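You operate a simulated robot arm through the tools that you are given. There is no shell and no other tool.

Carry out the task below with a simulated two-armed robot. There is one attempt and no reset: what you move stays moved.

## Task
Carry the teal tray with both arms and set it on the top of the wooden counter.

Only the result counts: the job must be done as asked and must still hold three seconds after the hand-in. Knocking over, shifting, dropping, spilling or breaking anything else fails it.

## Robot
Two 7-joint arms with two-finger parallel grippers on one trunk, on a base that moves. Base frame: it is fixed to the floor where the robot stands at the start and does not move with it; the origin is under the middle of the robot, x ahead of it, y to its left, z up. Units: cm, rad, N and s.
The left shoulder is at the start at [6, 14.3, 93.7], the right one opposite. With the tool pointing down near the work surface each hand reaches from about 28 to 70 cm from the robot's upright axis, wherever it stands, measured 20 degrees to its own side. Places, roughly: teal tray [-350, -125, 100]; top of the wooden counter [-460, -440, 80]. Payload 1.57 kg a hand.
The TCP of each hand is the grasp point between the finger pads, 3 cm short of the fingertips. In the tool frame z runs along the fingers and y along their closing line. The gripper opens to 11 cm. The fingers are 2.4 cm wide and 1.2 cm thick; the gripper's body (4.8 by 11.2 cm) begins 7.8 cm behind the TCP.
Orientation is that of the tool frame in the base frame, as a unit quaternion [x, y, z, w]. With the fingers straight down and closing along the base's y, the tool's x points along the base's -x, its y along +y and its z along -z.

## Interface
- The arms move only by the tool drive_tool. It takes "left_steps", "right_steps" or both (then of equal length, played together; a hand with none holds still); each is a list of rows, each an object (a shift or turn left out is 0, a gripper value left out holds the last) with "rotation": the turn, a rotation vector about the tool's x, y, z in rad, a list of three; "dp": the shift along the tool's x, y, z in cm, a list of three; "grip": the finger opening in cm, from 0 to 11. In form: [{"rotation": [ax, ay, az], "dp": [tx, ty, tz], "grip": grip}, ...]. A call has 1 to 20 rows; each row is the pose to reach, as a shift and turn from the pose commanded when the call began, along the tool's axes at that moment. Rows are played at 5 a second. More than 5 cm and 0.15 rad between two rows, or a gripper value outside its range, and nothing of the call is played. A pose out of reach is approached as far as the arm can. The call stops where the force on the tool passes 40 N (or 10 N more than at its start, if that is more) or the arm is blocked; 0.2 s more then pass. Each finger travels about 4.5 cm/s and halts on what it meets, pressing with about 41 N; the grip force reading is that of the motor and also rises with nothing between the fingers. The clock runs only during rows and for 0.2 s after the last one: add rows that repeat a pose to give the fingers time. It gives the time, the measured TCP pose, the force on the tool (base axes), the opening and the grip force at its end, in the units of the frame above (readings bear some noise), with the torque about the TCP (base axes, N m) and any sound that the robot's microphone picked up.
- Cameras (640 x 400 px; columns grow to the right, rows downward): "scene" is now at [5.73, -1.22, 156.76]; the picture's right is [-0.13, -0.99, 0.00], its down [-0.56, 0.07, -0.82] and it looks along [0.82, -0.11, -0.57] (base axes); focal length 256 px, centre (320, 200). "left" rides on the left gripper at [7, -1.6, -14.1] in its tool frame; the picture's right is [0.23, 0.97, 0.00], its down [-0.86, 0.20, -0.48] and it looks along [-0.47, 0.11, 0.88] (tool axes); focal length 222 px, centre (320, 200). "right" rides on the right gripper at [7, 1.6, -14.1] in its tool frame; the picture's right is [-0.23, 0.97, 0.00], its down [-0.86, -0.20, -0.48] and it looks along [-0.47, -0.11, 0.88] (tool axes); focal length 222 px, centre (320, 200).
- capture(camera): a new picture of that camera. No time passes.
- raise_lower(by): slides the trunk up (or, below 0, down) by that many cm; the arms and the scene camera ride with it, the base frame stays. It gives what a move gives, with no picture.
- roll_base(legs): drives the robot by 1 to 6 legs, each [ahead, left, turn to the left] in cm, cm and rad, along the robot's own axes; the way and the turn of a leg run together, so that a leg with both is an arc; at most 150 cm and 3.142 rad a leg. The arms and the cameras ride along, it lands a little off, and it stops where it bumps. It gives what a move gives.
- aim_head(pan, tilt): turns the head with the scene camera to pan (to the left, within 1.501 rad either way) and tilt (down, from -0.506 to 1.204), counted from straight ahead of the robot. It gives what a move gives.
- point_at(camera, pixels): for up to 12 pixels [column, row] of the newest picture of that camera ("zoom" is the newest enlarged one), the place [x, y, z] in the base frame of the surface seen there, good to about 0.3 cm. No time passes.
- inspect(camera, box): a new picture of the part [left, top, right, bottom] of that camera's present view, enlarged. No time passes.
- hand_in(): hands the job in; it is judged then, once.

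Unless the task says otherwise, let go and move clear before handing in.

The tools are called after "Emit:" as a command line: name --argument value ..., lists and objects as JSON in quotes. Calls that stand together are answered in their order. drive_tool: Moves the arms, as the interface text tells. Its arguments: {"type":"object","properties":{"left_steps":{"type":"array"},"right_steps":{"type":"array"}},"required":[]} The other tools are called the same way: raise_lower (by) moves the trunk up or down; roll_base (legs) drives the base; aim_head (pan, tilt) turns the head that bears the scene camera; capture (camera) takes a picture; point_at (camera, pixels) gives the place of the surface under pixels of a picture; inspect (camera, box) takes an enlarged picture of a part of a camera's view; hand_in () hands the job in.

At the start:

```text
clock: 0.0
left_ee_pos: [50.38, 26.56, 110.73]
left_orientation: [0.0, 1.0, 0.0, 0.001]
left_force: [-0.1, -0.6, 0.2]
left_torque: [0.01, 0.03, 0.0]
left_finger_gap: 10.98
left_grasp_force: 0.1
right_ee_pos: [41.2, -20.76, 106.42]
right_orientation: [-0.001, 1.0, 0.001, 0.0]
right_force: [-0.5, -0.6, -0.6]
right_torque: [-0.01, -0.01, 0.0]
right_finger_gap: 10.98
right_grasp_force: 0.0
trunk travel left (down, up): [-53.6, 5.4]
robot x, y, heading: [0.27, 0.19, 0.001]
head pan, tilt (commanded): [-0.129, 0.606]
```

scene: 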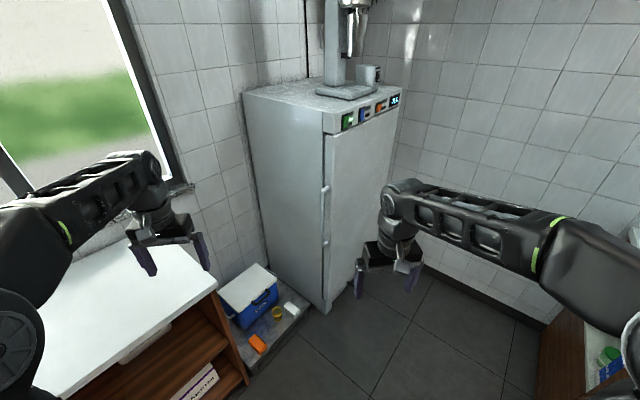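
right: 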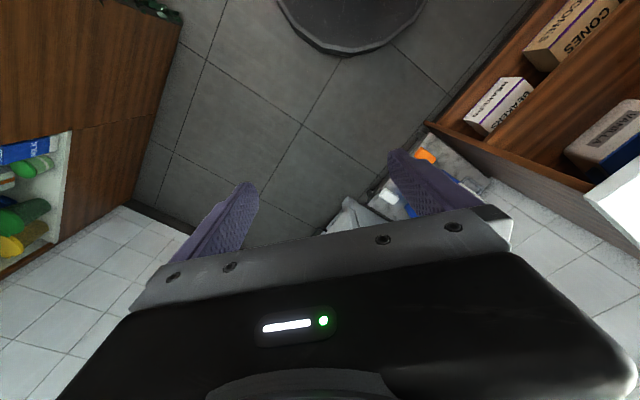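
left: 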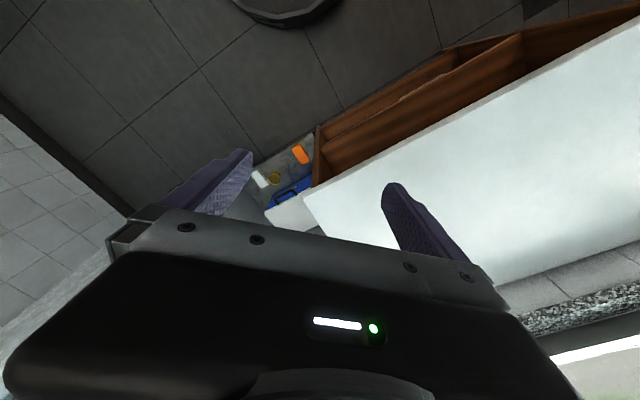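

The first pictures show a fridge ahead, a white-topped counter on the left and shelves on the right; the tray is far behind me. I will turn the head to look around before I drive.

Emit:
aim_head --pan 1.5 --tilt 0.4

Emit:
capture --camera "scene"

Emit:
aim_head --pan -1.5 --tilt 0.4

Emit:
capture --camera "scene"

```text
clock: 1.7
left_ee_pos: [50.34, 26.57, 110.72]
left_orientation: [0.0, 1.0, 0.0, 0.001]
left_force: [-0.3, 1.1, -0.7]
left_torque: [-0.02, 0.01, -0.01]
left_finger_gap: 11.02
left_grasp_force: 0.1
right_ee_pos: [41.21, -20.81, 106.52]
right_orientation: [0.0, 1.0, -0.001, -0.001]
right_force: [0.0, -0.2, 0.0]
right_torque: [0.01, -0.01, 0.01]
right_finger_gap: 11.01
right_grasp_force: 0.0
trunk travel left (down, up): [-53.6, 5.4]
robot x, y, heading: [0.04, 0.02, 0.001]
head pan, tilt (commanded): [1.499, 0.4]
```

```text
taken
```

scene: 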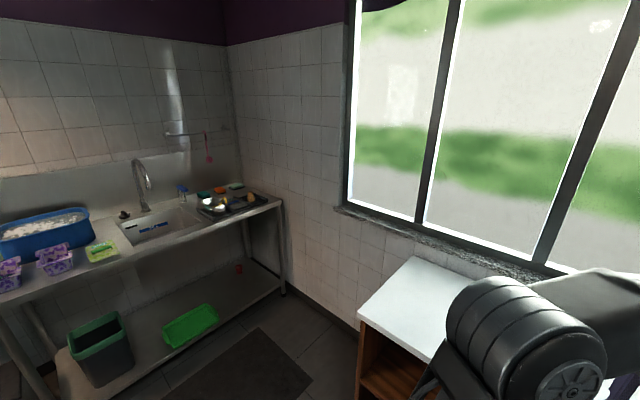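

```text
clock: 4.3
left_ee_pos: [50.34, 26.53, 110.72]
left_orientation: [0.001, 1.0, 0.0, 0.001]
left_force: [0.1, -0.2, -0.3]
left_torque: [0.02, -0.01, -0.01]
left_finger_gap: 11.02
left_grasp_force: 0.0
right_ee_pos: [41.09, -20.83, 106.51]
right_orientation: [0.0, 1.0, -0.001, 0.0]
right_force: [-0.3, 0.0, -1.2]
right_torque: [0.04, -0.02, 0.0]
right_finger_gap: 11.01
right_grasp_force: 0.1
trunk travel left (down, up): [-53.6, 5.4]
robot x, y, heading: [0.05, 0.27, 0.006]
head pan, tilt (commanded): [-1.499, 0.4]
```

```text
taken
```

scene: 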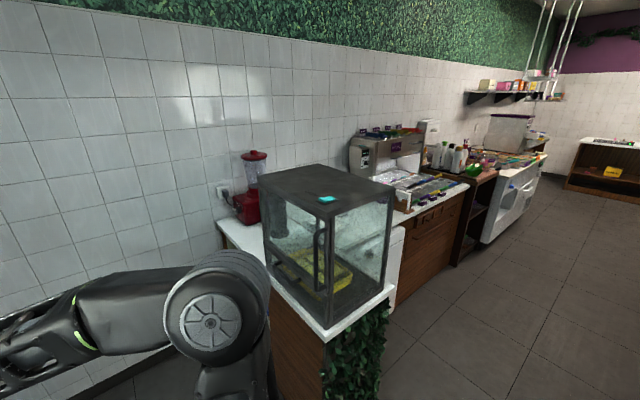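

The view to the right shows a line of counters (glass case at 330,240) receding to the right, and a far counter at (605,160). I will measure floor and furniture points to make a map.

Emit:
point_at --camera "scene" --pixels '[[380, 385], [390, 290], [460, 250], [500, 240], [545, 170], [570, 185], [610, 145], [620, 195], [600, 300], [510, 350], [420, 390], [520, 120]]'

Emit:
inspect --camera "scene" --box '[400, 50, 640, 250]'

```text
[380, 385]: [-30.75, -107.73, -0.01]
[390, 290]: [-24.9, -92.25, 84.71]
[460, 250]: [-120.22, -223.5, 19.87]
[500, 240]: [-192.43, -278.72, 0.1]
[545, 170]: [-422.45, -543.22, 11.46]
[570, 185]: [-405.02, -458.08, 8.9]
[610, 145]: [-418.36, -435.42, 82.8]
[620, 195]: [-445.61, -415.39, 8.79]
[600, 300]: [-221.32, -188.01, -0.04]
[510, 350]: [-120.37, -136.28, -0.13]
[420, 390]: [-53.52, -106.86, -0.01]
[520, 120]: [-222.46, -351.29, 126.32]
```

```text
2.00 times, centred on (520, 150) of scene
```

zoom: 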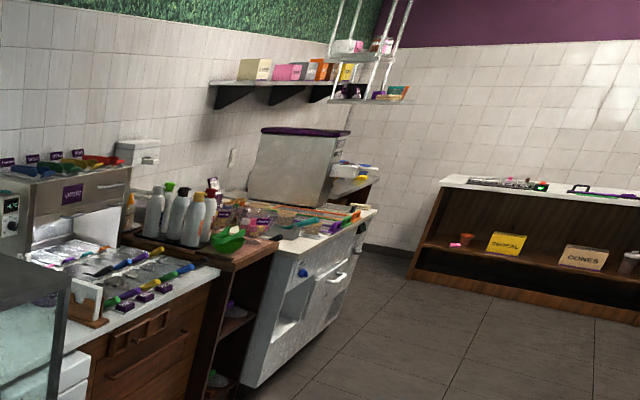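

The far counter is at about [-420,-435,83] with a dark wooden body. Before turning the base I will check the clearances in front and to the left of me.

Emit:
aim_head --pan 0.0 --tilt 0.7

Emit:
capture --camera "scene"

```text
clock: 5.9
left_ee_pos: [50.35, 26.44, 110.75]
left_orientation: [0.0, 1.0, -0.001, 0.001]
left_force: [0.0, 0.5, 0.2]
left_torque: [0.01, 0.0, 0.0]
left_finger_gap: 11.01
left_grasp_force: 0.0
right_ee_pos: [41.25, -20.8, 106.46]
right_orientation: [0.0, 1.0, 0.0, -0.001]
right_force: [-0.7, 0.2, -0.5]
right_torque: [-0.01, -0.03, -0.02]
right_finger_gap: 10.98
right_grasp_force: 0.0
trunk travel left (down, up): [-53.6, 5.4]
robot x, y, heading: [0.02, -0.32, -0.004]
head pan, tilt (commanded): [0.0, 0.7]
```

```text
taken
```

scene: 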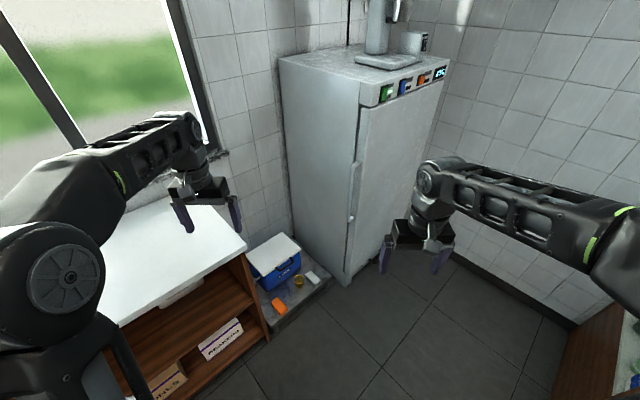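

Emit:
point_at --camera "scene" --pixels '[[360, 105], [348, 280], [352, 200], [240, 245], [150, 280], [120, 320], [262, 335], [620, 300], [555, 390], [445, 90], [225, 155], [300, 300]]'

```text
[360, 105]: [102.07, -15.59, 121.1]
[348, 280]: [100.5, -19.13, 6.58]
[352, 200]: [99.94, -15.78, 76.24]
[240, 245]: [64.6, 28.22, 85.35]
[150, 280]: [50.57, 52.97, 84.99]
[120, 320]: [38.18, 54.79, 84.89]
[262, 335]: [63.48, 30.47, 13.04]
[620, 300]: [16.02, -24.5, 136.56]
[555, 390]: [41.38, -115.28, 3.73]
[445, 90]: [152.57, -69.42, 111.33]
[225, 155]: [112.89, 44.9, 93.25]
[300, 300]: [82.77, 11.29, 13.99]
```

The left counter's top is at z 85, below my hands, and nothing nearer than about 90 cm stands to the right. I will turn right toward the room and look.

Emit:
roll_base --legs '[[0, 0, -2.6]]'

Emit:
aim_head --pan 0.0 --tilt 0.35

Emit:
capture --camera "scene"

```text
clock: 12.4
left_ee_pos: [-29.43, -48.56, 110.63]
left_orientation: [0.964, 0.268, -0.001, 0.0]
left_force: [0.5, 0.2, 0.4]
left_torque: [0.02, 0.06, 0.01]
left_finger_gap: 10.99
left_grasp_force: 0.1
right_ee_pos: [-46.03, -3.51, 106.46]
right_orientation: [0.963, 0.268, -0.001, 0.0]
right_force: [-0.6, -0.9, -0.4]
right_torque: [-0.02, 0.01, 0.01]
right_finger_gap: 10.99
right_grasp_force: 0.2
trunk travel left (down, up): [-53.6, 5.4]
robot x, y, heading: [0.06, -0.01, -2.602]
head pan, tilt (commanded): [0.0, 0.7]
```

```text
clock: 13.2
left_ee_pos: [-29.42, -48.65, 110.61]
left_orientation: [0.964, 0.266, 0.0, -0.001]
left_force: [0.3, 0.1, -0.5]
left_torque: [0.0, 0.01, 0.0]
left_finger_gap: 10.98
left_grasp_force: 0.0
right_ee_pos: [-46.07, -3.4, 106.46]
right_orientation: [0.964, 0.267, 0.0, 0.001]
right_force: [-0.3, -0.2, 0.0]
right_torque: [-0.01, -0.04, -0.01]
right_finger_gap: 11.0
right_grasp_force: 0.1
trunk travel left (down, up): [-53.6, 5.4]
robot x, y, heading: [-0.07, 0.09, -2.598]
head pan, tilt (commanded): [0.0, 0.351]
```

```text
taken
```

scene: 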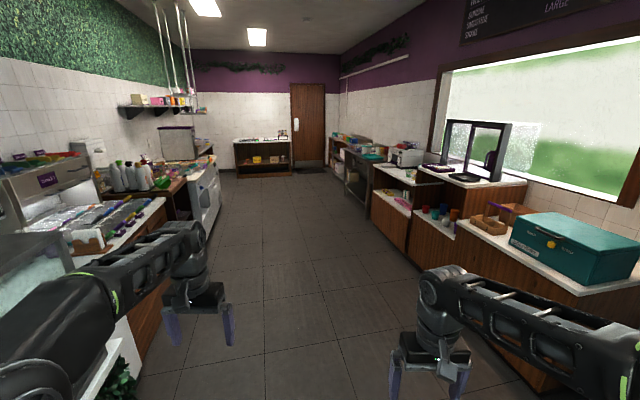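

I see the room lengthwise: far wooden counter at (262,155) and a line of counters on the right. The tray should be near [-350,-125,100], around (365,155), so I will look closer.

Emit:
inspect --camera "scene" --box '[320, 110, 480, 210]'

Emit:
point_at --camera "scene" --pixels '[[372, 156], [372, 150], [365, 150], [380, 205], [345, 180], [340, 160], [407, 240], [460, 265], [215, 215], [240, 178], [292, 165], [170, 290]]'

Emit:
inspect --camera "scene" --box '[200, 110, 360, 210]'

```text
4.00 times, centred on (400, 160) of scene
```

zoom: 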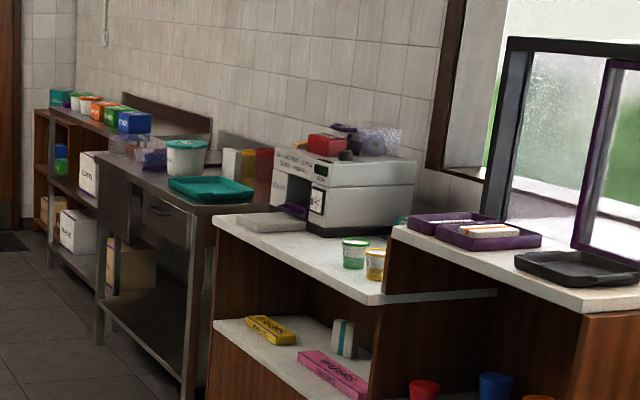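

```text
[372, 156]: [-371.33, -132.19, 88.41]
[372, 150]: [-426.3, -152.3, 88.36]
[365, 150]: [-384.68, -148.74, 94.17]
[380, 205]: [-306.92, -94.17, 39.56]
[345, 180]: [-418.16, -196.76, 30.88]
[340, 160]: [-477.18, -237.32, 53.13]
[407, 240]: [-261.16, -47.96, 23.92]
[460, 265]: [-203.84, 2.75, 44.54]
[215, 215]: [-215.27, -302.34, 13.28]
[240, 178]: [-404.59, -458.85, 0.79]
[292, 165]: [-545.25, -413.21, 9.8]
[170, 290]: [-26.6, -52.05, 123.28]
```

```text
4.00 times, centred on (280, 160) of scene
```

zoom: 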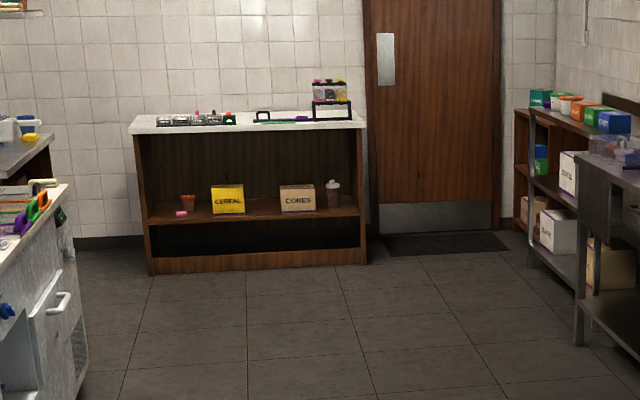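

The teal tray is on the steel table (zoom pixel 210,190), and the far counter has things on its back part with its front edge near [-405,-459]. The room axis runs at about -2.39 rad, so I will turn and drive down the aisle.

Emit:
roll_base --legs '[[0, 0, 0.21], [140, -40, 0]]'

Emit:
aim_head --pan -0.5 --tilt 0.4

Emit:
capture --camera "scene"

```text
clock: 21.4
left_ee_pos: [-151.35, -120.21, 110.71]
left_orientation: [0.933, 0.361, 0.001, 0.001]
left_force: [-0.2, 0.1, 0.5]
left_torque: [-0.01, -0.02, 0.02]
left_finger_gap: 11.02
left_grasp_force: 0.0
right_ee_pos: [-176.21, -78.87, 106.52]
right_orientation: [0.933, 0.361, 0.0, 0.001]
right_force: [-0.5, 0.3, 0.6]
right_torque: [-0.03, 0.03, 0.01]
right_finger_gap: 10.98
right_grasp_force: 0.0
trunk travel left (down, up): [-53.6, 5.4]
robot x, y, heading: [-131.62, -66.47, -2.403]
head pan, tilt (commanded): [0.0, 0.351]
```

```text
clock: 22.3
left_ee_pos: [-151.32, -120.12, 110.72]
left_orientation: [0.932, 0.361, -0.001, 0.0]
left_force: [-0.6, -0.2, 0.6]
left_torque: [-0.02, -0.01, -0.02]
left_finger_gap: 11.0
left_grasp_force: 0.1
right_ee_pos: [-176.28, -78.86, 106.45]
right_orientation: [0.933, 0.361, 0.0, 0.001]
right_force: [-0.4, 0.2, -0.7]
right_torque: [-0.02, -0.01, 0.0]
right_finger_gap: 10.99
right_grasp_force: 0.1
trunk travel left (down, up): [-53.6, 5.4]
robot x, y, heading: [-131.92, -66.16, -2.401]
head pan, tilt (commanded): [-0.499, 0.4]
```

```text
taken
```

scene: 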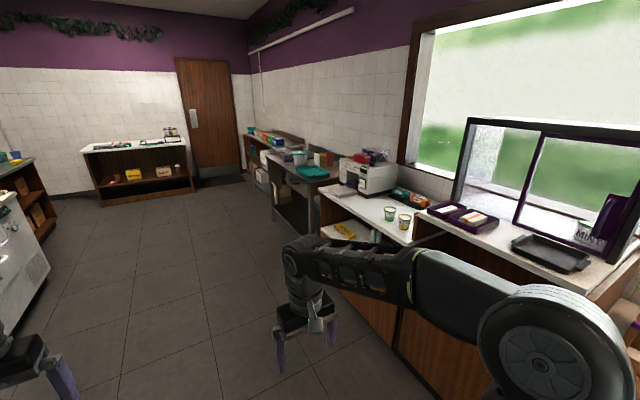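

Emit:
inspect --camera "scene" --box '[230, 120, 390, 220]'

Emit:
point_at --camera "zoom" --pixels '[[265, 200], [330, 195], [390, 225], [310, 225], [295, 260], [200, 155], [370, 260], [300, 180], [340, 180], [160, 330], [230, 210], [370, 330]]'

Emit:
inspect --camera "scene" --box '[60, 110, 220, 210]'

Emit:
point_at --camera "zoom" --pixels '[[90, 170], [110, 165], [200, 155], [300, 142], [440, 135], [470, 148], [300, 160], [350, 150], [400, 150], [430, 115], [170, 390], [530, 320]]'

```text
4.00 times, centred on (310, 170) of scene
```

zoom: 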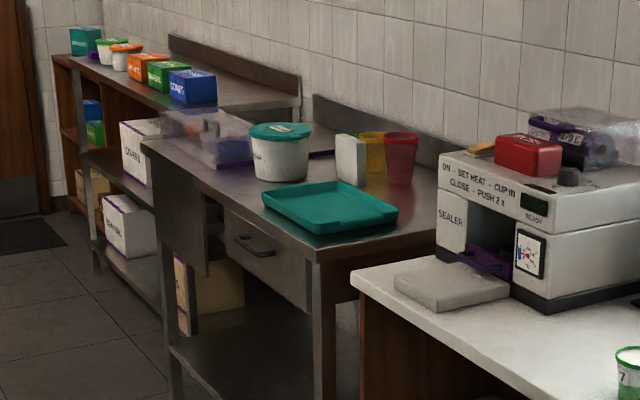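

```text
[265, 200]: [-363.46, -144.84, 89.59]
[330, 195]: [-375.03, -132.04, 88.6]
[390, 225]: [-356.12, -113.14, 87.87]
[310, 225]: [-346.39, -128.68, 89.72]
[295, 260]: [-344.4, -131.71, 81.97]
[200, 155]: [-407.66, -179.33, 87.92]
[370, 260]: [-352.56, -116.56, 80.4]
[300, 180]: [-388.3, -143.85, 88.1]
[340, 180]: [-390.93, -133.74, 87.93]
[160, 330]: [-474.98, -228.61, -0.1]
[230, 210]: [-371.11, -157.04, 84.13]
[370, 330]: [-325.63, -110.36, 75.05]
```

```text
4.00 times, centred on (140, 160) of scene
```

zoom: 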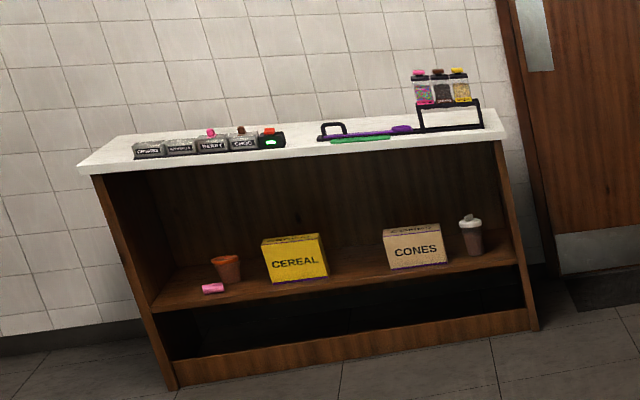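

```text
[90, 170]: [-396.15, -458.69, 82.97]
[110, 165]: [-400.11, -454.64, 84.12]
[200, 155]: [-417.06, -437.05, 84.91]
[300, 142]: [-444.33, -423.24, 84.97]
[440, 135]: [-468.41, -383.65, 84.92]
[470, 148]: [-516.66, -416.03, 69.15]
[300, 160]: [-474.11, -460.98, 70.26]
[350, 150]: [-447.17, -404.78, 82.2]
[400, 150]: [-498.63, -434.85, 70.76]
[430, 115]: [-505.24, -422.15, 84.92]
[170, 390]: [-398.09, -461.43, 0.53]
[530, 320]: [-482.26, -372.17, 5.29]
```

The tray sits at the front of the steel table, around s≈[-363,-130], rim z≈89.7; the counter top is at z≈84.9 with its front edge from [-396,-459] to [-482,-372]. I will drive along the aisle and turn to face the table from a distance.

Emit:
roll_base --legs '[[0, 0, 0.045], [120, -7, 0], [85, -7, 0], [0, 0, -1.571]]'

Emit:
aim_head --pan 0.0 --tilt 0.65

Emit:
capture --camera "scene"

```text
clock: 36.7
left_ee_pos: [-340.87, -184.62, 110.75]
left_orientation: [0.924, -0.382, -0.001, -0.001]
left_force: [-0.9, 0.2, 0.3]
left_torque: [0.01, 0.02, -0.01]
left_finger_gap: 11.03
left_grasp_force: 0.1
right_ee_pos: [-300.99, -157.65, 106.34]
right_orientation: [0.924, -0.382, 0.0, -0.001]
right_force: [0.5, -0.3, -0.5]
right_torque: [-0.04, 0.0, -0.04]
right_finger_gap: 10.98
right_grasp_force: 0.0
trunk travel left (down, up): [-53.6, 5.4]
robot x, y, heading: [-286.52, -201.38, 2.356]
head pan, tilt (commanded): [-0.499, 0.4]
```

```text
clock: 37.6
left_ee_pos: [-340.93, -184.75, 110.69]
left_orientation: [0.924, -0.382, -0.001, 0.0]
left_force: [-1.0, 0.6, 0.6]
left_torque: [-0.02, -0.02, -0.02]
left_finger_gap: 11.01
left_grasp_force: 0.0
right_ee_pos: [-301.05, -157.76, 106.47]
right_orientation: [0.924, -0.382, 0.0, 0.0]
right_force: [1.0, 0.8, -0.3]
right_torque: [0.0, 0.0, 0.01]
right_finger_gap: 11.0
right_grasp_force: 0.0
trunk travel left (down, up): [-53.6, 5.4]
robot x, y, heading: [-286.51, -201.43, 2.361]
head pan, tilt (commanded): [0.0, 0.649]
```

```text
taken
```

scene: 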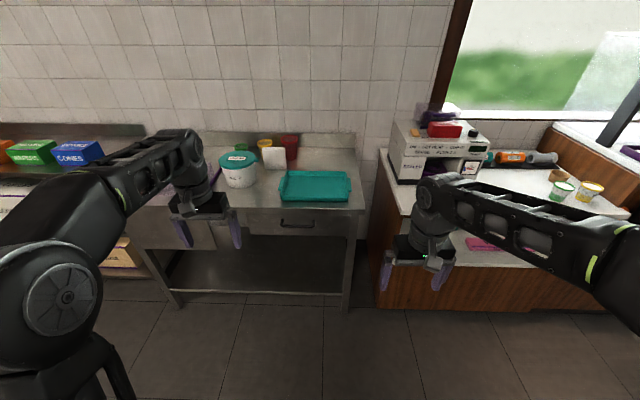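

The tray is now straight in front at (315,186), beside a white tub at (240,170) and near the counter with the sealer at (435,150). I will zoom in and measure it.

Emit:
inspect --camera "scene" --box '[220, 130, 380, 230]'

Emit:
point_at --camera "zoom" --pixels '[[240, 165], [262, 168], [520, 165], [528, 170], [238, 258], [250, 270], [520, 275], [528, 268], [385, 215], [385, 172], [385, 265], [250, 215]]'

```text
4.00 times, centred on (300, 180) of scene
```

zoom: 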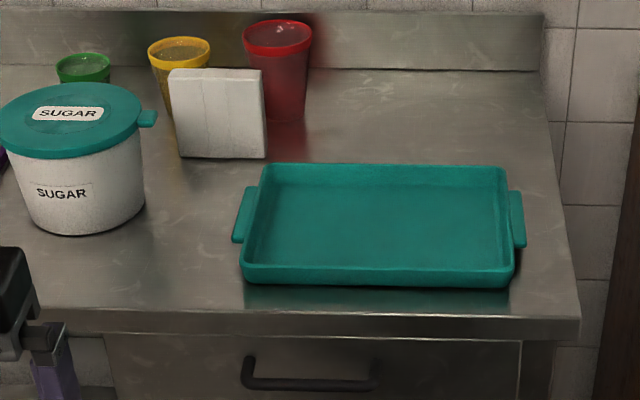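

```text
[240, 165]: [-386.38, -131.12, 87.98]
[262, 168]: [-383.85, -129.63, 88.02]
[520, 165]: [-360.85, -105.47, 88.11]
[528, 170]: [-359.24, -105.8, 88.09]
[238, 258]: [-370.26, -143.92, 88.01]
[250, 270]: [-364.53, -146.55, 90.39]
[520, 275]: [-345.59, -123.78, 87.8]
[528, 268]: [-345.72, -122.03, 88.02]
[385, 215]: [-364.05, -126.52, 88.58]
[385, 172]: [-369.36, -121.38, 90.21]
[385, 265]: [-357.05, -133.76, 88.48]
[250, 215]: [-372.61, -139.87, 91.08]
```

The tray has a tab handle on each side (zoom pixels 245,215 and 518,220). I will measure the handles, the rim and the neighbours precisely.

Emit:
point_at --camera "zoom" --pixels '[[250, 190], [240, 240], [245, 215], [238, 215], [514, 195], [521, 243], [518, 220], [523, 220], [265, 168], [497, 170], [247, 268], [508, 270]]'

Emit:
point_at --camera "zoom" --pixels '[[255, 215], [262, 215], [270, 215], [505, 220], [498, 220], [490, 220], [380, 167], [380, 180], [380, 240], [380, 252], [140, 190], [575, 325]]'

Emit:
point_at --camera "scene" --pixels '[[385, 155], [375, 210], [390, 180], [400, 210], [430, 125], [460, 180], [255, 185], [222, 210], [365, 205], [276, 165], [355, 165], [400, 160]]'

```text
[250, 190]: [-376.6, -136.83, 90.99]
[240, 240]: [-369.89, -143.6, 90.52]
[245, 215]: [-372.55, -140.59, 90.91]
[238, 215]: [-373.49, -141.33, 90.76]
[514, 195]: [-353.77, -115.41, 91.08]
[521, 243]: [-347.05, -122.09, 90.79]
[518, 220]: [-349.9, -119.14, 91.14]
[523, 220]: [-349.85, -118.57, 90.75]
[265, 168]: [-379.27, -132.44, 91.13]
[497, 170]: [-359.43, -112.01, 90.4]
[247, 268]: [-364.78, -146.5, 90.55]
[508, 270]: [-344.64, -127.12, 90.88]
```

```text
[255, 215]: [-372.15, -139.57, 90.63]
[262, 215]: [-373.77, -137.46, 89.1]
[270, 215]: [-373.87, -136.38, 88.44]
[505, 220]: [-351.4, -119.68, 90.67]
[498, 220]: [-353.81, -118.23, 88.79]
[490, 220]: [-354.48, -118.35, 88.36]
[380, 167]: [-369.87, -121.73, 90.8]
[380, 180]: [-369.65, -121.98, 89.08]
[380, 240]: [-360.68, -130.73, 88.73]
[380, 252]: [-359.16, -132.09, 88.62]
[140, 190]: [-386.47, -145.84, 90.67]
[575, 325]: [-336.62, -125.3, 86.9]
```

```text
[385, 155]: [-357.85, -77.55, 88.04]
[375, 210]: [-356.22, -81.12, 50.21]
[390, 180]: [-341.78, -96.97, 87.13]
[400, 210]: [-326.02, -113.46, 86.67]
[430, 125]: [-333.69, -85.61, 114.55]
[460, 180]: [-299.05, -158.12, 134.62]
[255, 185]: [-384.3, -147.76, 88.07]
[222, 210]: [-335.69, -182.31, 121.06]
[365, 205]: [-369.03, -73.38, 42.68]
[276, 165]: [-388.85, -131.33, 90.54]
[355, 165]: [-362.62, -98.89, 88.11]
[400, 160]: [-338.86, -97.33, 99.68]
```

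Tray rim measures about 28 by 21 cm, centred near [-362,-130], with tabs at both short ends and the sugar tub about 12 cm beyond the left tab. I will bring the hands to ±15 cm in front of me so that they will come down clear of the tub, then drive up.

Emit:
drive_tool --left_steps '[{"dp": [0.1, -2.9, 0]}, {"dp": [0.2, -5.7, 0]}, {"dp": [0.3, -8.6, 0]}, {"dp": [0.4, -11.4, 0]}, {"dp": [0.4, -11.4, 0], "grip": 8}]' --right_steps '[{"dp": [-2.2, 1.5, -1]}, {"dp": [-4.5, 2.9, -2.1]}, {"dp": [-6.7, 4.4, -3.2]}, {"dp": [-9, 5.8, -4.3]}, {"dp": [-9, 5.8, -4.3], "grip": 8}]'

Emit:
point_at --camera "zoom" --pixels '[[75, 95], [125, 100], [157, 118], [140, 105], [220, 75], [260, 80]]'

```text
clock: 38.8
left_ee_pos: [-332.35, -176.81, 110.7]
left_orientation: [0.924, -0.382, -0.001, 0.0]
left_force: [0.1, 0.0, 0.6]
left_torque: [-0.02, 0.02, 0.02]
left_finger_gap: 7.97
left_grasp_force: 0.0
right_ee_pos: [-311.6, -155.4, 110.81]
right_orientation: [0.924, -0.382, 0.0, 0.0]
right_force: [0.5, 0.7, -0.1]
right_torque: [0.03, 0.04, 0.0]
right_finger_gap: 7.98
right_grasp_force: 0.0
trunk travel left (down, up): [-53.6, 5.4]
robot x, y, heading: [-286.67, -201.1, 2.359]
head pan, tilt (commanded): [0.0, 0.649]
```

```text
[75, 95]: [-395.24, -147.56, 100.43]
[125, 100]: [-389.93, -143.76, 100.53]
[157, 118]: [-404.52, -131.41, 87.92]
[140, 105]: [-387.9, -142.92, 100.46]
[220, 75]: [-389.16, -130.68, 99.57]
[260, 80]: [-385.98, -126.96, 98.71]
```

Hands are now at ±15 cm, z 110.7, above the tub lid (z 100.5). I will drive forward about 50 cm so that the hands come over the tray.

Emit:
roll_base --legs '[[50, 2.4, -0.003]]'

Emit:
aim_head --pan 0.0 --tilt 0.9

Emit:
capture --camera "scene"

Emit:
capture --camera "left"

Emit:
capture --camera "right"

```text
clock: 41.8
left_ee_pos: [-369.01, -143.02, 110.63]
left_orientation: [0.923, -0.385, 0.0, 0.0]
left_force: [0.2, -0.6, 1.0]
left_torque: [0.0, -0.01, 0.03]
left_finger_gap: 8.01
left_grasp_force: 0.1
right_ee_pos: [-348.19, -121.63, 110.71]
right_orientation: [0.923, -0.386, 0.0, 0.0]
right_force: [-1.0, 0.6, -0.4]
right_torque: [-0.04, -0.05, 0.0]
right_finger_gap: 8.01
right_grasp_force: 0.1
trunk travel left (down, up): [-53.6, 5.4]
robot x, y, heading: [-323.27, -167.91, 2.354]
head pan, tilt (commanded): [0.0, 0.649]
```

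```text
clock: 42.5
left_ee_pos: [-368.95, -142.98, 110.68]
left_orientation: [0.923, -0.385, 0.001, 0.0]
left_force: [-0.2, 0.0, 0.2]
left_torque: [-0.01, 0.02, -0.02]
left_finger_gap: 8.02
left_grasp_force: 0.0
right_ee_pos: [-348.0, -121.6, 110.74]
right_orientation: [0.923, -0.385, 0.0, 0.0]
right_force: [-0.1, 0.7, 0.2]
right_torque: [0.0, -0.01, 0.02]
right_finger_gap: 7.98
right_grasp_force: 0.0
trunk travel left (down, up): [-53.6, 5.4]
robot x, y, heading: [-323.34, -167.92, 2.353]
head pan, tilt (commanded): [0.0, 0.901]
```

```text
taken
```

scene: 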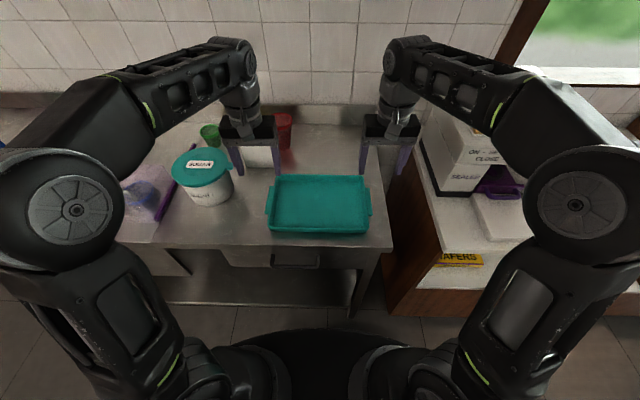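

```text
taken
```

left: 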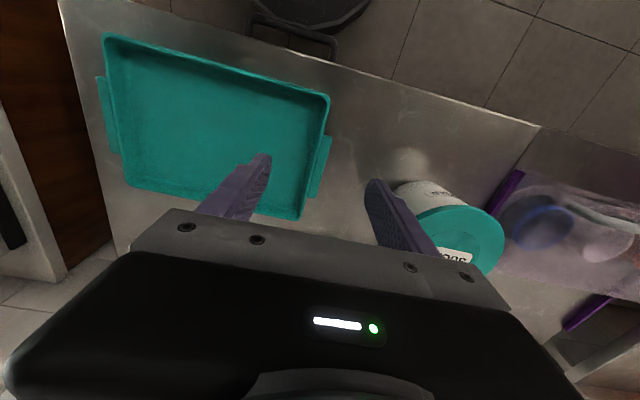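

```text
taken
```

right: 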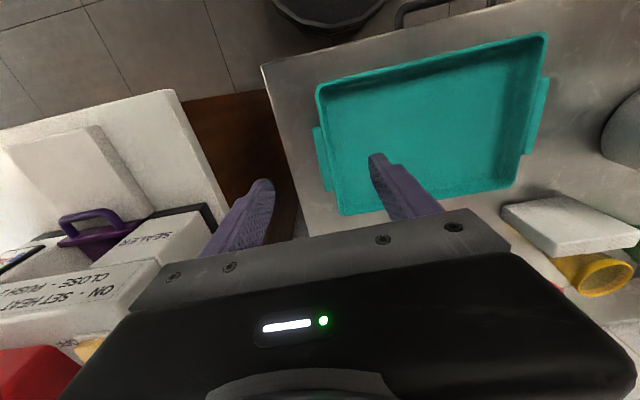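

Both hands are above the tray ends, with the left handle at (320,165) in the left picture and the right one at (322,158) in the right picture. I will measure the tab geometry there.

Emit:
inspect --camera "left" --box '[240, 80, 400, 230]'

Emit:
point_at --camera "left" --pixels '[[328, 138], [326, 150], [320, 165], [315, 190], [322, 150], [316, 165], [308, 165], [304, 190], [328, 165], [308, 215], [325, 97], [300, 165]]'

Emit:
inspect --camera "right" --box '[240, 80, 400, 230]'

Emit:
point_at --camera "right" --pixels '[[317, 130], [320, 145], [323, 160], [327, 187], [314, 150], [326, 150], [330, 160], [335, 160], [310, 160], [342, 212], [318, 90], [345, 160]]'

```text
2.67 times, centred on (320, 155) of left
```

zoom: 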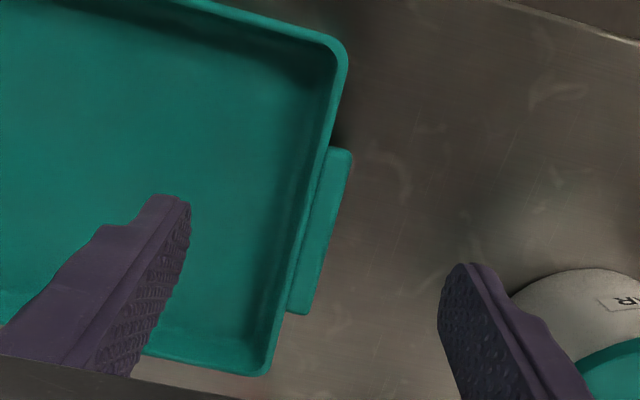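

```text
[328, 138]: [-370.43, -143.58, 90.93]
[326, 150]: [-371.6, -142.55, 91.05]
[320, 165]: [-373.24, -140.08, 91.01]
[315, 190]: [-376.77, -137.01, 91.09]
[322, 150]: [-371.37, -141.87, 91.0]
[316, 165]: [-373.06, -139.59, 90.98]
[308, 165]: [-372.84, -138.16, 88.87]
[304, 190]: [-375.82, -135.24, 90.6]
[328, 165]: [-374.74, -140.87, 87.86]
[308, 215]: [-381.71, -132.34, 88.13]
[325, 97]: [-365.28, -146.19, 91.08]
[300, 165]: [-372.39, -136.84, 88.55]
```

```text
2.67 times, centred on (320, 155) of right
```

zoom: 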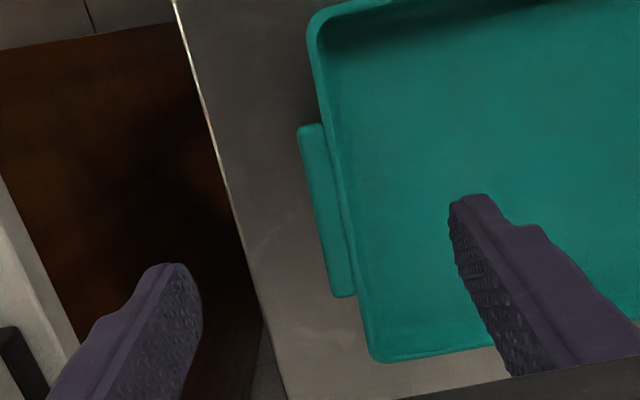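

```text
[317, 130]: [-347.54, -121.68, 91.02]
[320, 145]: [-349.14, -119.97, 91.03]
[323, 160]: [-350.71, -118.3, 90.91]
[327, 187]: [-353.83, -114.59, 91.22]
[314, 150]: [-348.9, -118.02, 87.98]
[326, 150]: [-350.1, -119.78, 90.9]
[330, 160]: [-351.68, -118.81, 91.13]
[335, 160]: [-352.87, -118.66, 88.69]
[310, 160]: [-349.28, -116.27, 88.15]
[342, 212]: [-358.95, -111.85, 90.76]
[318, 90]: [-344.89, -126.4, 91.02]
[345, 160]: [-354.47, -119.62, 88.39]
```

Tab geometry: left tab outer edge at s≈364.1, inner wall ≈361.2; right tab outer ≈331.0, inner wall ≈333.5; tab top z≈91. I will centre the hands over them and come down to just above the rim.

Emit:
drive_tool --left_steps '[{"dp": [-2.4, 0.3, 0]}, {"dp": [-4.8, 0.6, 0]}, {"dp": [-4.8, 0.6, 3]}, {"dp": [-4.8, 0.6, 6]}, {"dp": [-4.8, 0.6, 9]}, {"dp": [-4.8, 0.6, 12]}, {"dp": [-4.8, 0.6, 14]}, {"dp": [-4.8, 0.6, 14]}]' --right_steps '[{"dp": [-2.3, 0.1, 0]}, {"dp": [-4.5, 0.2, 0]}, {"dp": [-4.5, 0.2, 3]}, {"dp": [-4.5, 0.2, 6]}, {"dp": [-4.5, 0.2, 9]}, {"dp": [-4.5, 0.2, 12]}, {"dp": [-4.5, 0.2, 14]}, {"dp": [-4.5, 0.2, 14]}]'

Emit:
capture --camera "left"

Emit:
capture --camera "right"

Emit:
capture --camera "scene"

```text
clock: 44.3
left_ee_pos: [-372.78, -140.03, 96.82]
left_orientation: [0.923, -0.386, 0.0, 0.0]
left_force: [0.0, -0.2, 0.2]
left_torque: [0.0, 0.01, -0.01]
left_finger_gap: 7.98
left_grasp_force: 0.0
left hand out of reach, approached as far as the arm can: row 2
right_ee_pos: [-351.46, -118.64, 96.78]
right_orientation: [0.923, -0.385, 0.0, -0.001]
right_force: [-0.3, 0.2, -0.2]
right_torque: [-0.03, 0.01, 0.0]
right_finger_gap: 8.0
right_grasp_force: 0.1
right hand out of reach, approached as far as the arm can: row 2
trunk travel left (down, up): [-53.6, 5.4]
robot x, y, heading: [-323.55, -167.77, 2.352]
head pan, tilt (commanded): [0.0, 0.901]
```

```text
taken
```

left: 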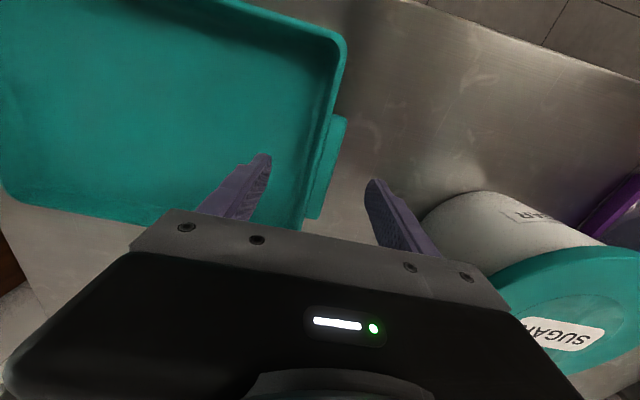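

```text
taken
```

right: 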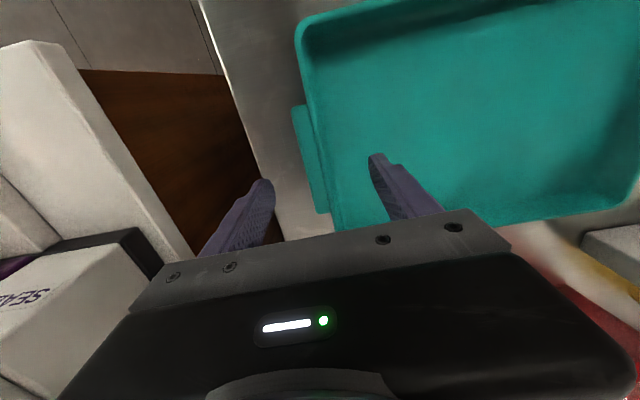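

```text
taken
```

scene: 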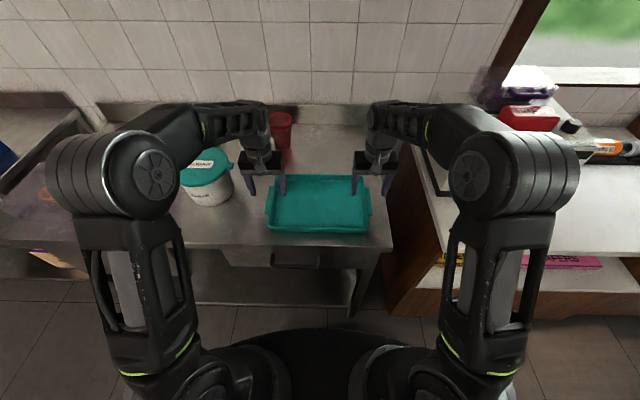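

The hands are at z 96.8, straddling the tabs (left tab at 330,165 in the left picture, right tab at 310,160 in the right one). I will descend to TCP z≈92.2, tips just above the tray floor.

Emit:
drive_tool --left_steps '[{"dp": [0, 0, 1.2]}, {"dp": [0, 0, 2.4]}, {"dp": [0, 0, 3.4]}, {"dp": [0, 0, 4.1]}, {"dp": [0, 0, 4.5]}, {"dp": [0, 0, 4.5]}]' --right_steps '[{"dp": [0, 0, 1.2]}, {"dp": [0, 0, 2.4]}, {"dp": [0, 0, 3.4]}, {"dp": [0, 0, 4.1]}, {"dp": [0, 0, 4.5]}, {"dp": [0, 0, 4.5]}]'

Emit:
capture --camera "left"

Emit:
capture --camera "right"

Emit:
inspect --camera "scene" --box '[220, 120, 420, 245]'

```text
clock: 45.7
left_ee_pos: [-372.9, -139.87, 92.24]
left_orientation: [0.923, -0.386, 0.0, 0.0]
left_force: [-1.3, 0.3, -0.2]
left_torque: [0.03, 0.0, -0.01]
left_finger_gap: 7.99
left_grasp_force: 0.0
right_ee_pos: [-351.2, -118.64, 92.12]
right_orientation: [0.923, -0.385, 0.0, -0.001]
right_force: [0.3, 0.2, -0.3]
right_torque: [-0.01, -0.02, 0.03]
right_finger_gap: 8.0
right_grasp_force: 0.0
trunk travel left (down, up): [-53.6, 5.4]
robot x, y, heading: [-323.05, -167.54, 2.348]
head pan, tilt (commanded): [0.0, 0.901]
```

```text
taken
```

left: 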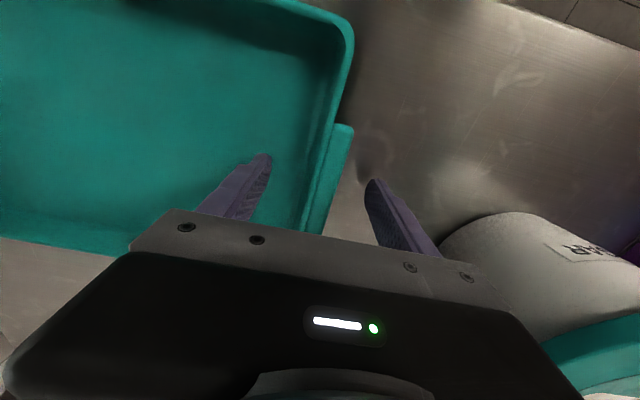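

```text
taken
```

right: 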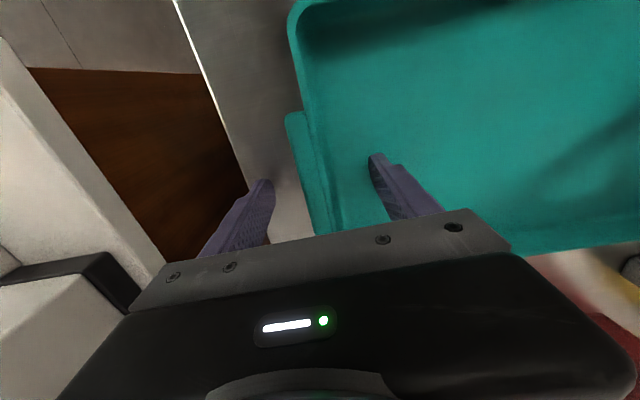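

```text
3.20 times, centred on (320, 182) of scene
```

zoom: 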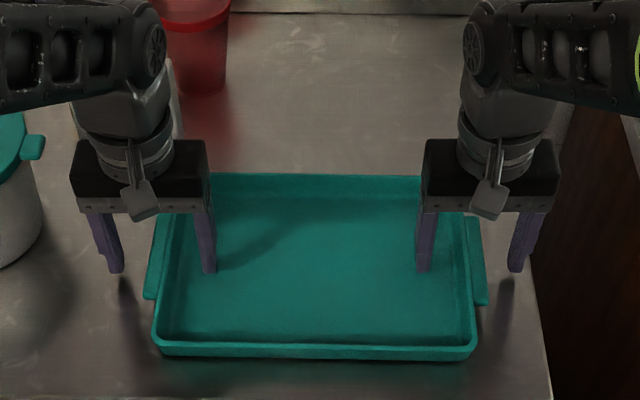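

Fingers straddle both tabs and no contact forces show. I will close both grippers together and hold for a while.

Emit:
drive_tool --left_steps '[{"grip": 5}, {"grip": 4}, {"grip": 3}, {"grip": 2}, {"grip": 1}, {"grip": 0}, {"grip": 0}, {"grip": 0}, {"grip": 0}, {"grip": 0}]' --right_steps '[{"grip": 5}, {"grip": 4}, {"grip": 3}, {"grip": 2}, {"grip": 1}, {"grip": 0}, {"grip": 0}, {"grip": 0}, {"grip": 0}, {"grip": 0}]'

Emit:
capture --camera "left"

Emit:
capture --camera "right"

Emit:
inspect --camera "scene" --box '[220, 120, 420, 245]'

```text
clock: 47.9
left_ee_pos: [-373.1, -140.15, 92.14]
left_orientation: [0.923, -0.385, 0.0, 0.003]
left_force: [-15.2, -20.0, 5.5]
left_torque: [-0.18, -0.03, -0.85]
left_finger_gap: 2.42
left_grasp_force: 36.0
right_ee_pos: [-351.24, -118.45, 92.19]
right_orientation: [0.922, -0.387, 0.001, -0.003]
right_force: [13.8, 20.4, -0.4]
right_torque: [-0.02, -0.07, -0.85]
right_finger_gap: 2.4
right_grasp_force: 36.0
trunk travel left (down, up): [-53.6, 5.4]
robot x, y, heading: [-323.57, -167.93, 2.353]
head pan, tilt (commanded): [0.0, 0.901]
```

```text
taken
```

left: 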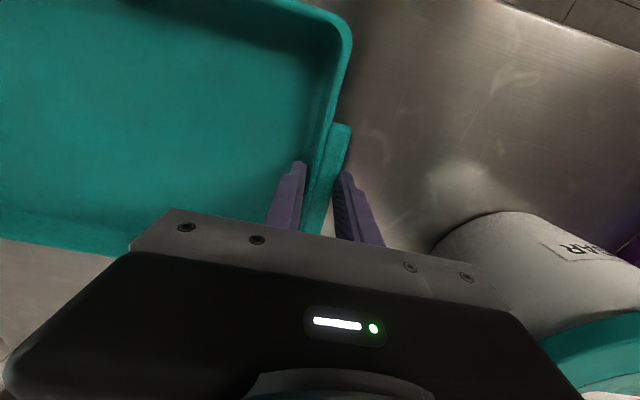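

```text
taken
```

right: 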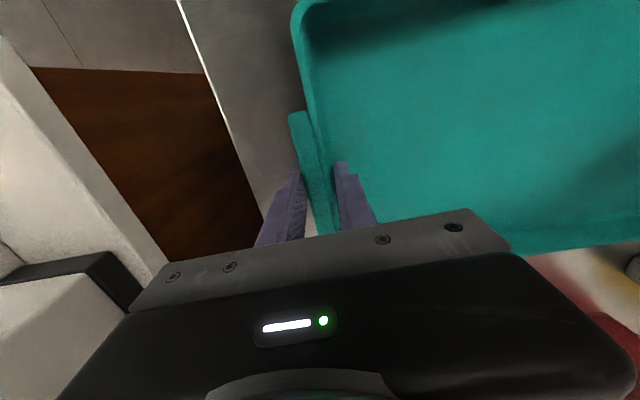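

```text
3.20 times, centred on (320, 182) of scene
```

zoom: 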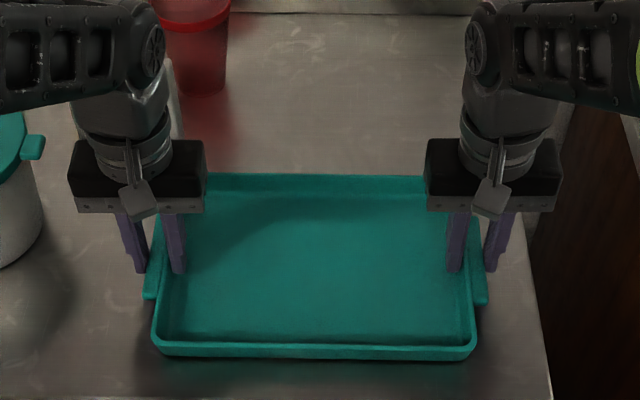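

Both hands grip the tabs at 2.4 cm with 36 N, but the readings show about 25 N of squeeze between the hands. I will ease each hand outward by about 0.25 cm to relieve that before lifting.

Emit:
drive_tool --left_steps '[{"dp": [0, 0.12, 0], "grip": 0}, {"dp": [0, 0.25, 0], "grip": 0}, {"dp": [0, 0.25, 0], "grip": 0}]' --right_steps '[{"dp": [0, -0.12, 0], "grip": 0}, {"dp": [0, -0.25, 0], "grip": 0}, {"dp": [0, -0.25, 0], "grip": 0}]'

```text
clock: 48.7
left_ee_pos: [-372.97, -140.24, 92.2]
left_orientation: [0.922, -0.386, -0.001, -0.001]
left_force: [-5.4, -13.7, -0.6]
left_torque: [-0.01, -0.11, -0.8]
left_finger_gap: 2.43
left_grasp_force: 36.0
right_ee_pos: [-351.07, -118.5, 92.23]
right_orientation: [0.923, -0.386, -0.001, 0.0]
right_force: [7.7, 15.7, 7.2]
right_torque: [-0.25, -0.1, -0.78]
right_finger_gap: 2.41
right_grasp_force: 36.2
trunk travel left (down, up): [-53.6, 5.4]
robot x, y, heading: [-323.13, -167.62, 2.354]
head pan, tilt (commanded): [0.0, 0.901]
```

The squeeze fell to about 14 N, which is fine. I will lift with the trunk by 5 cm so that both hands rise together.

Emit:
raise_lower --by 5

Emit:
capture --camera "scene"

Emit:
capture --camera "left"

Emit:
capture --camera "right"

```text
clock: 49.7
left_ee_pos: [-373.05, -140.13, 97.18]
left_orientation: [0.923, -0.386, -0.001, -0.001]
left_force: [0.0, -0.8, -0.1]
left_torque: [0.01, 0.0, -0.02]
left_finger_gap: 0.0
left_grasp_force: 21.2
right_ee_pos: [-351.25, -118.54, 97.14]
right_orientation: [0.923, -0.385, 0.0, 0.0]
right_force: [0.4, 0.2, -0.3]
right_torque: [-0.02, -0.06, -0.01]
right_finger_gap: 0.0
right_grasp_force: 21.5
trunk travel left (down, up): [-58.6, 0.4]
robot x, y, heading: [-323.15, -167.94, 2.35]
head pan, tilt (commanded): [0.0, 0.901]
```

```text
taken
```

scene: 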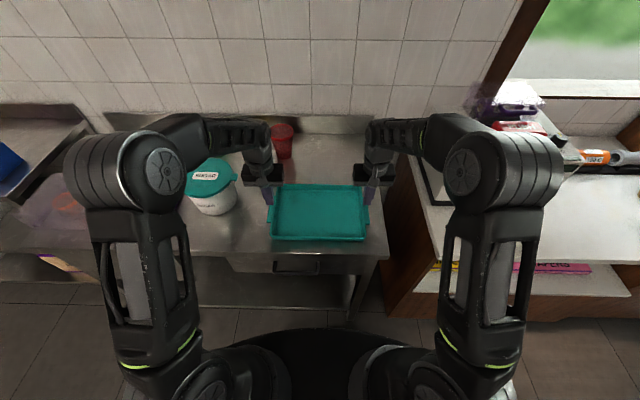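

```text
taken
```

left: 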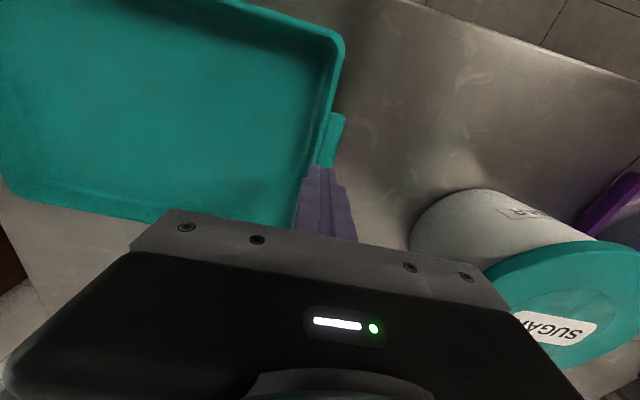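

```text
taken
```

right: 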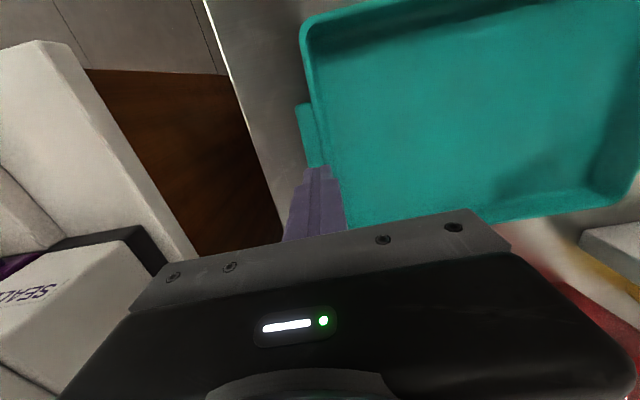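

The fingers closed to 0 and slipped off; the tray stayed on the table. I will examine the tabs up close to find a grip that supports them from beneath.

Emit:
inspect --camera "scene" --box '[340, 190, 388, 250]'

Emit:
inspect --camera "scene" --box '[255, 190, 303, 250]'

Emit:
inspect --camera "right" --box '[280, 10, 360, 180]'

Emit:
inspect --camera "left" --box '[290, 20, 370, 190]'

```text
6.67 times, centred on (364, 220) of scene
```

zoom: 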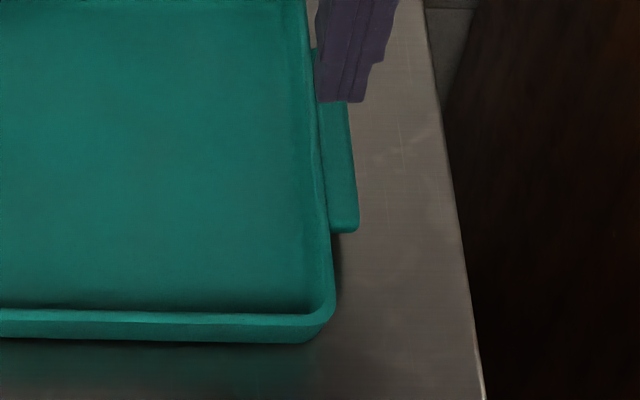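

```text
6.67 times, centred on (279, 220) of scene
```

zoom: 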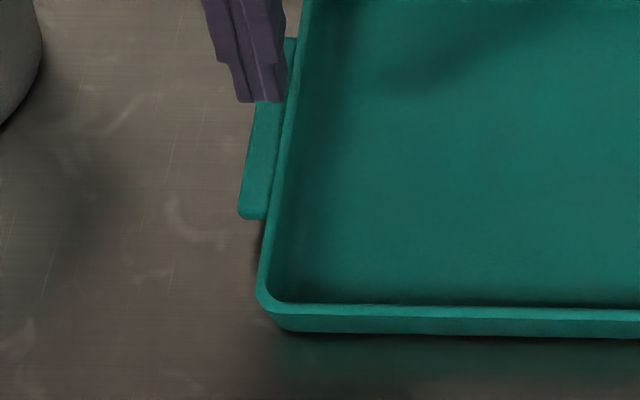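

```text
2.35 times, centred on (320, 95) of right
```

zoom: 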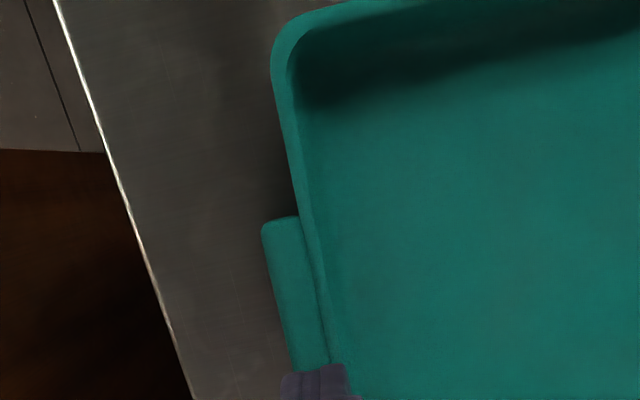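

```text
2.35 times, centred on (330, 105) of left
```

zoom: 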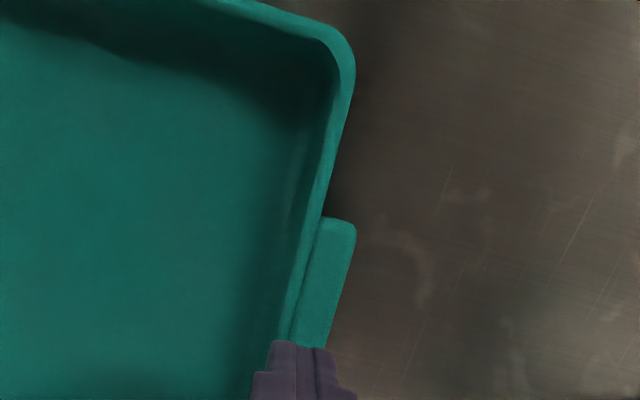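

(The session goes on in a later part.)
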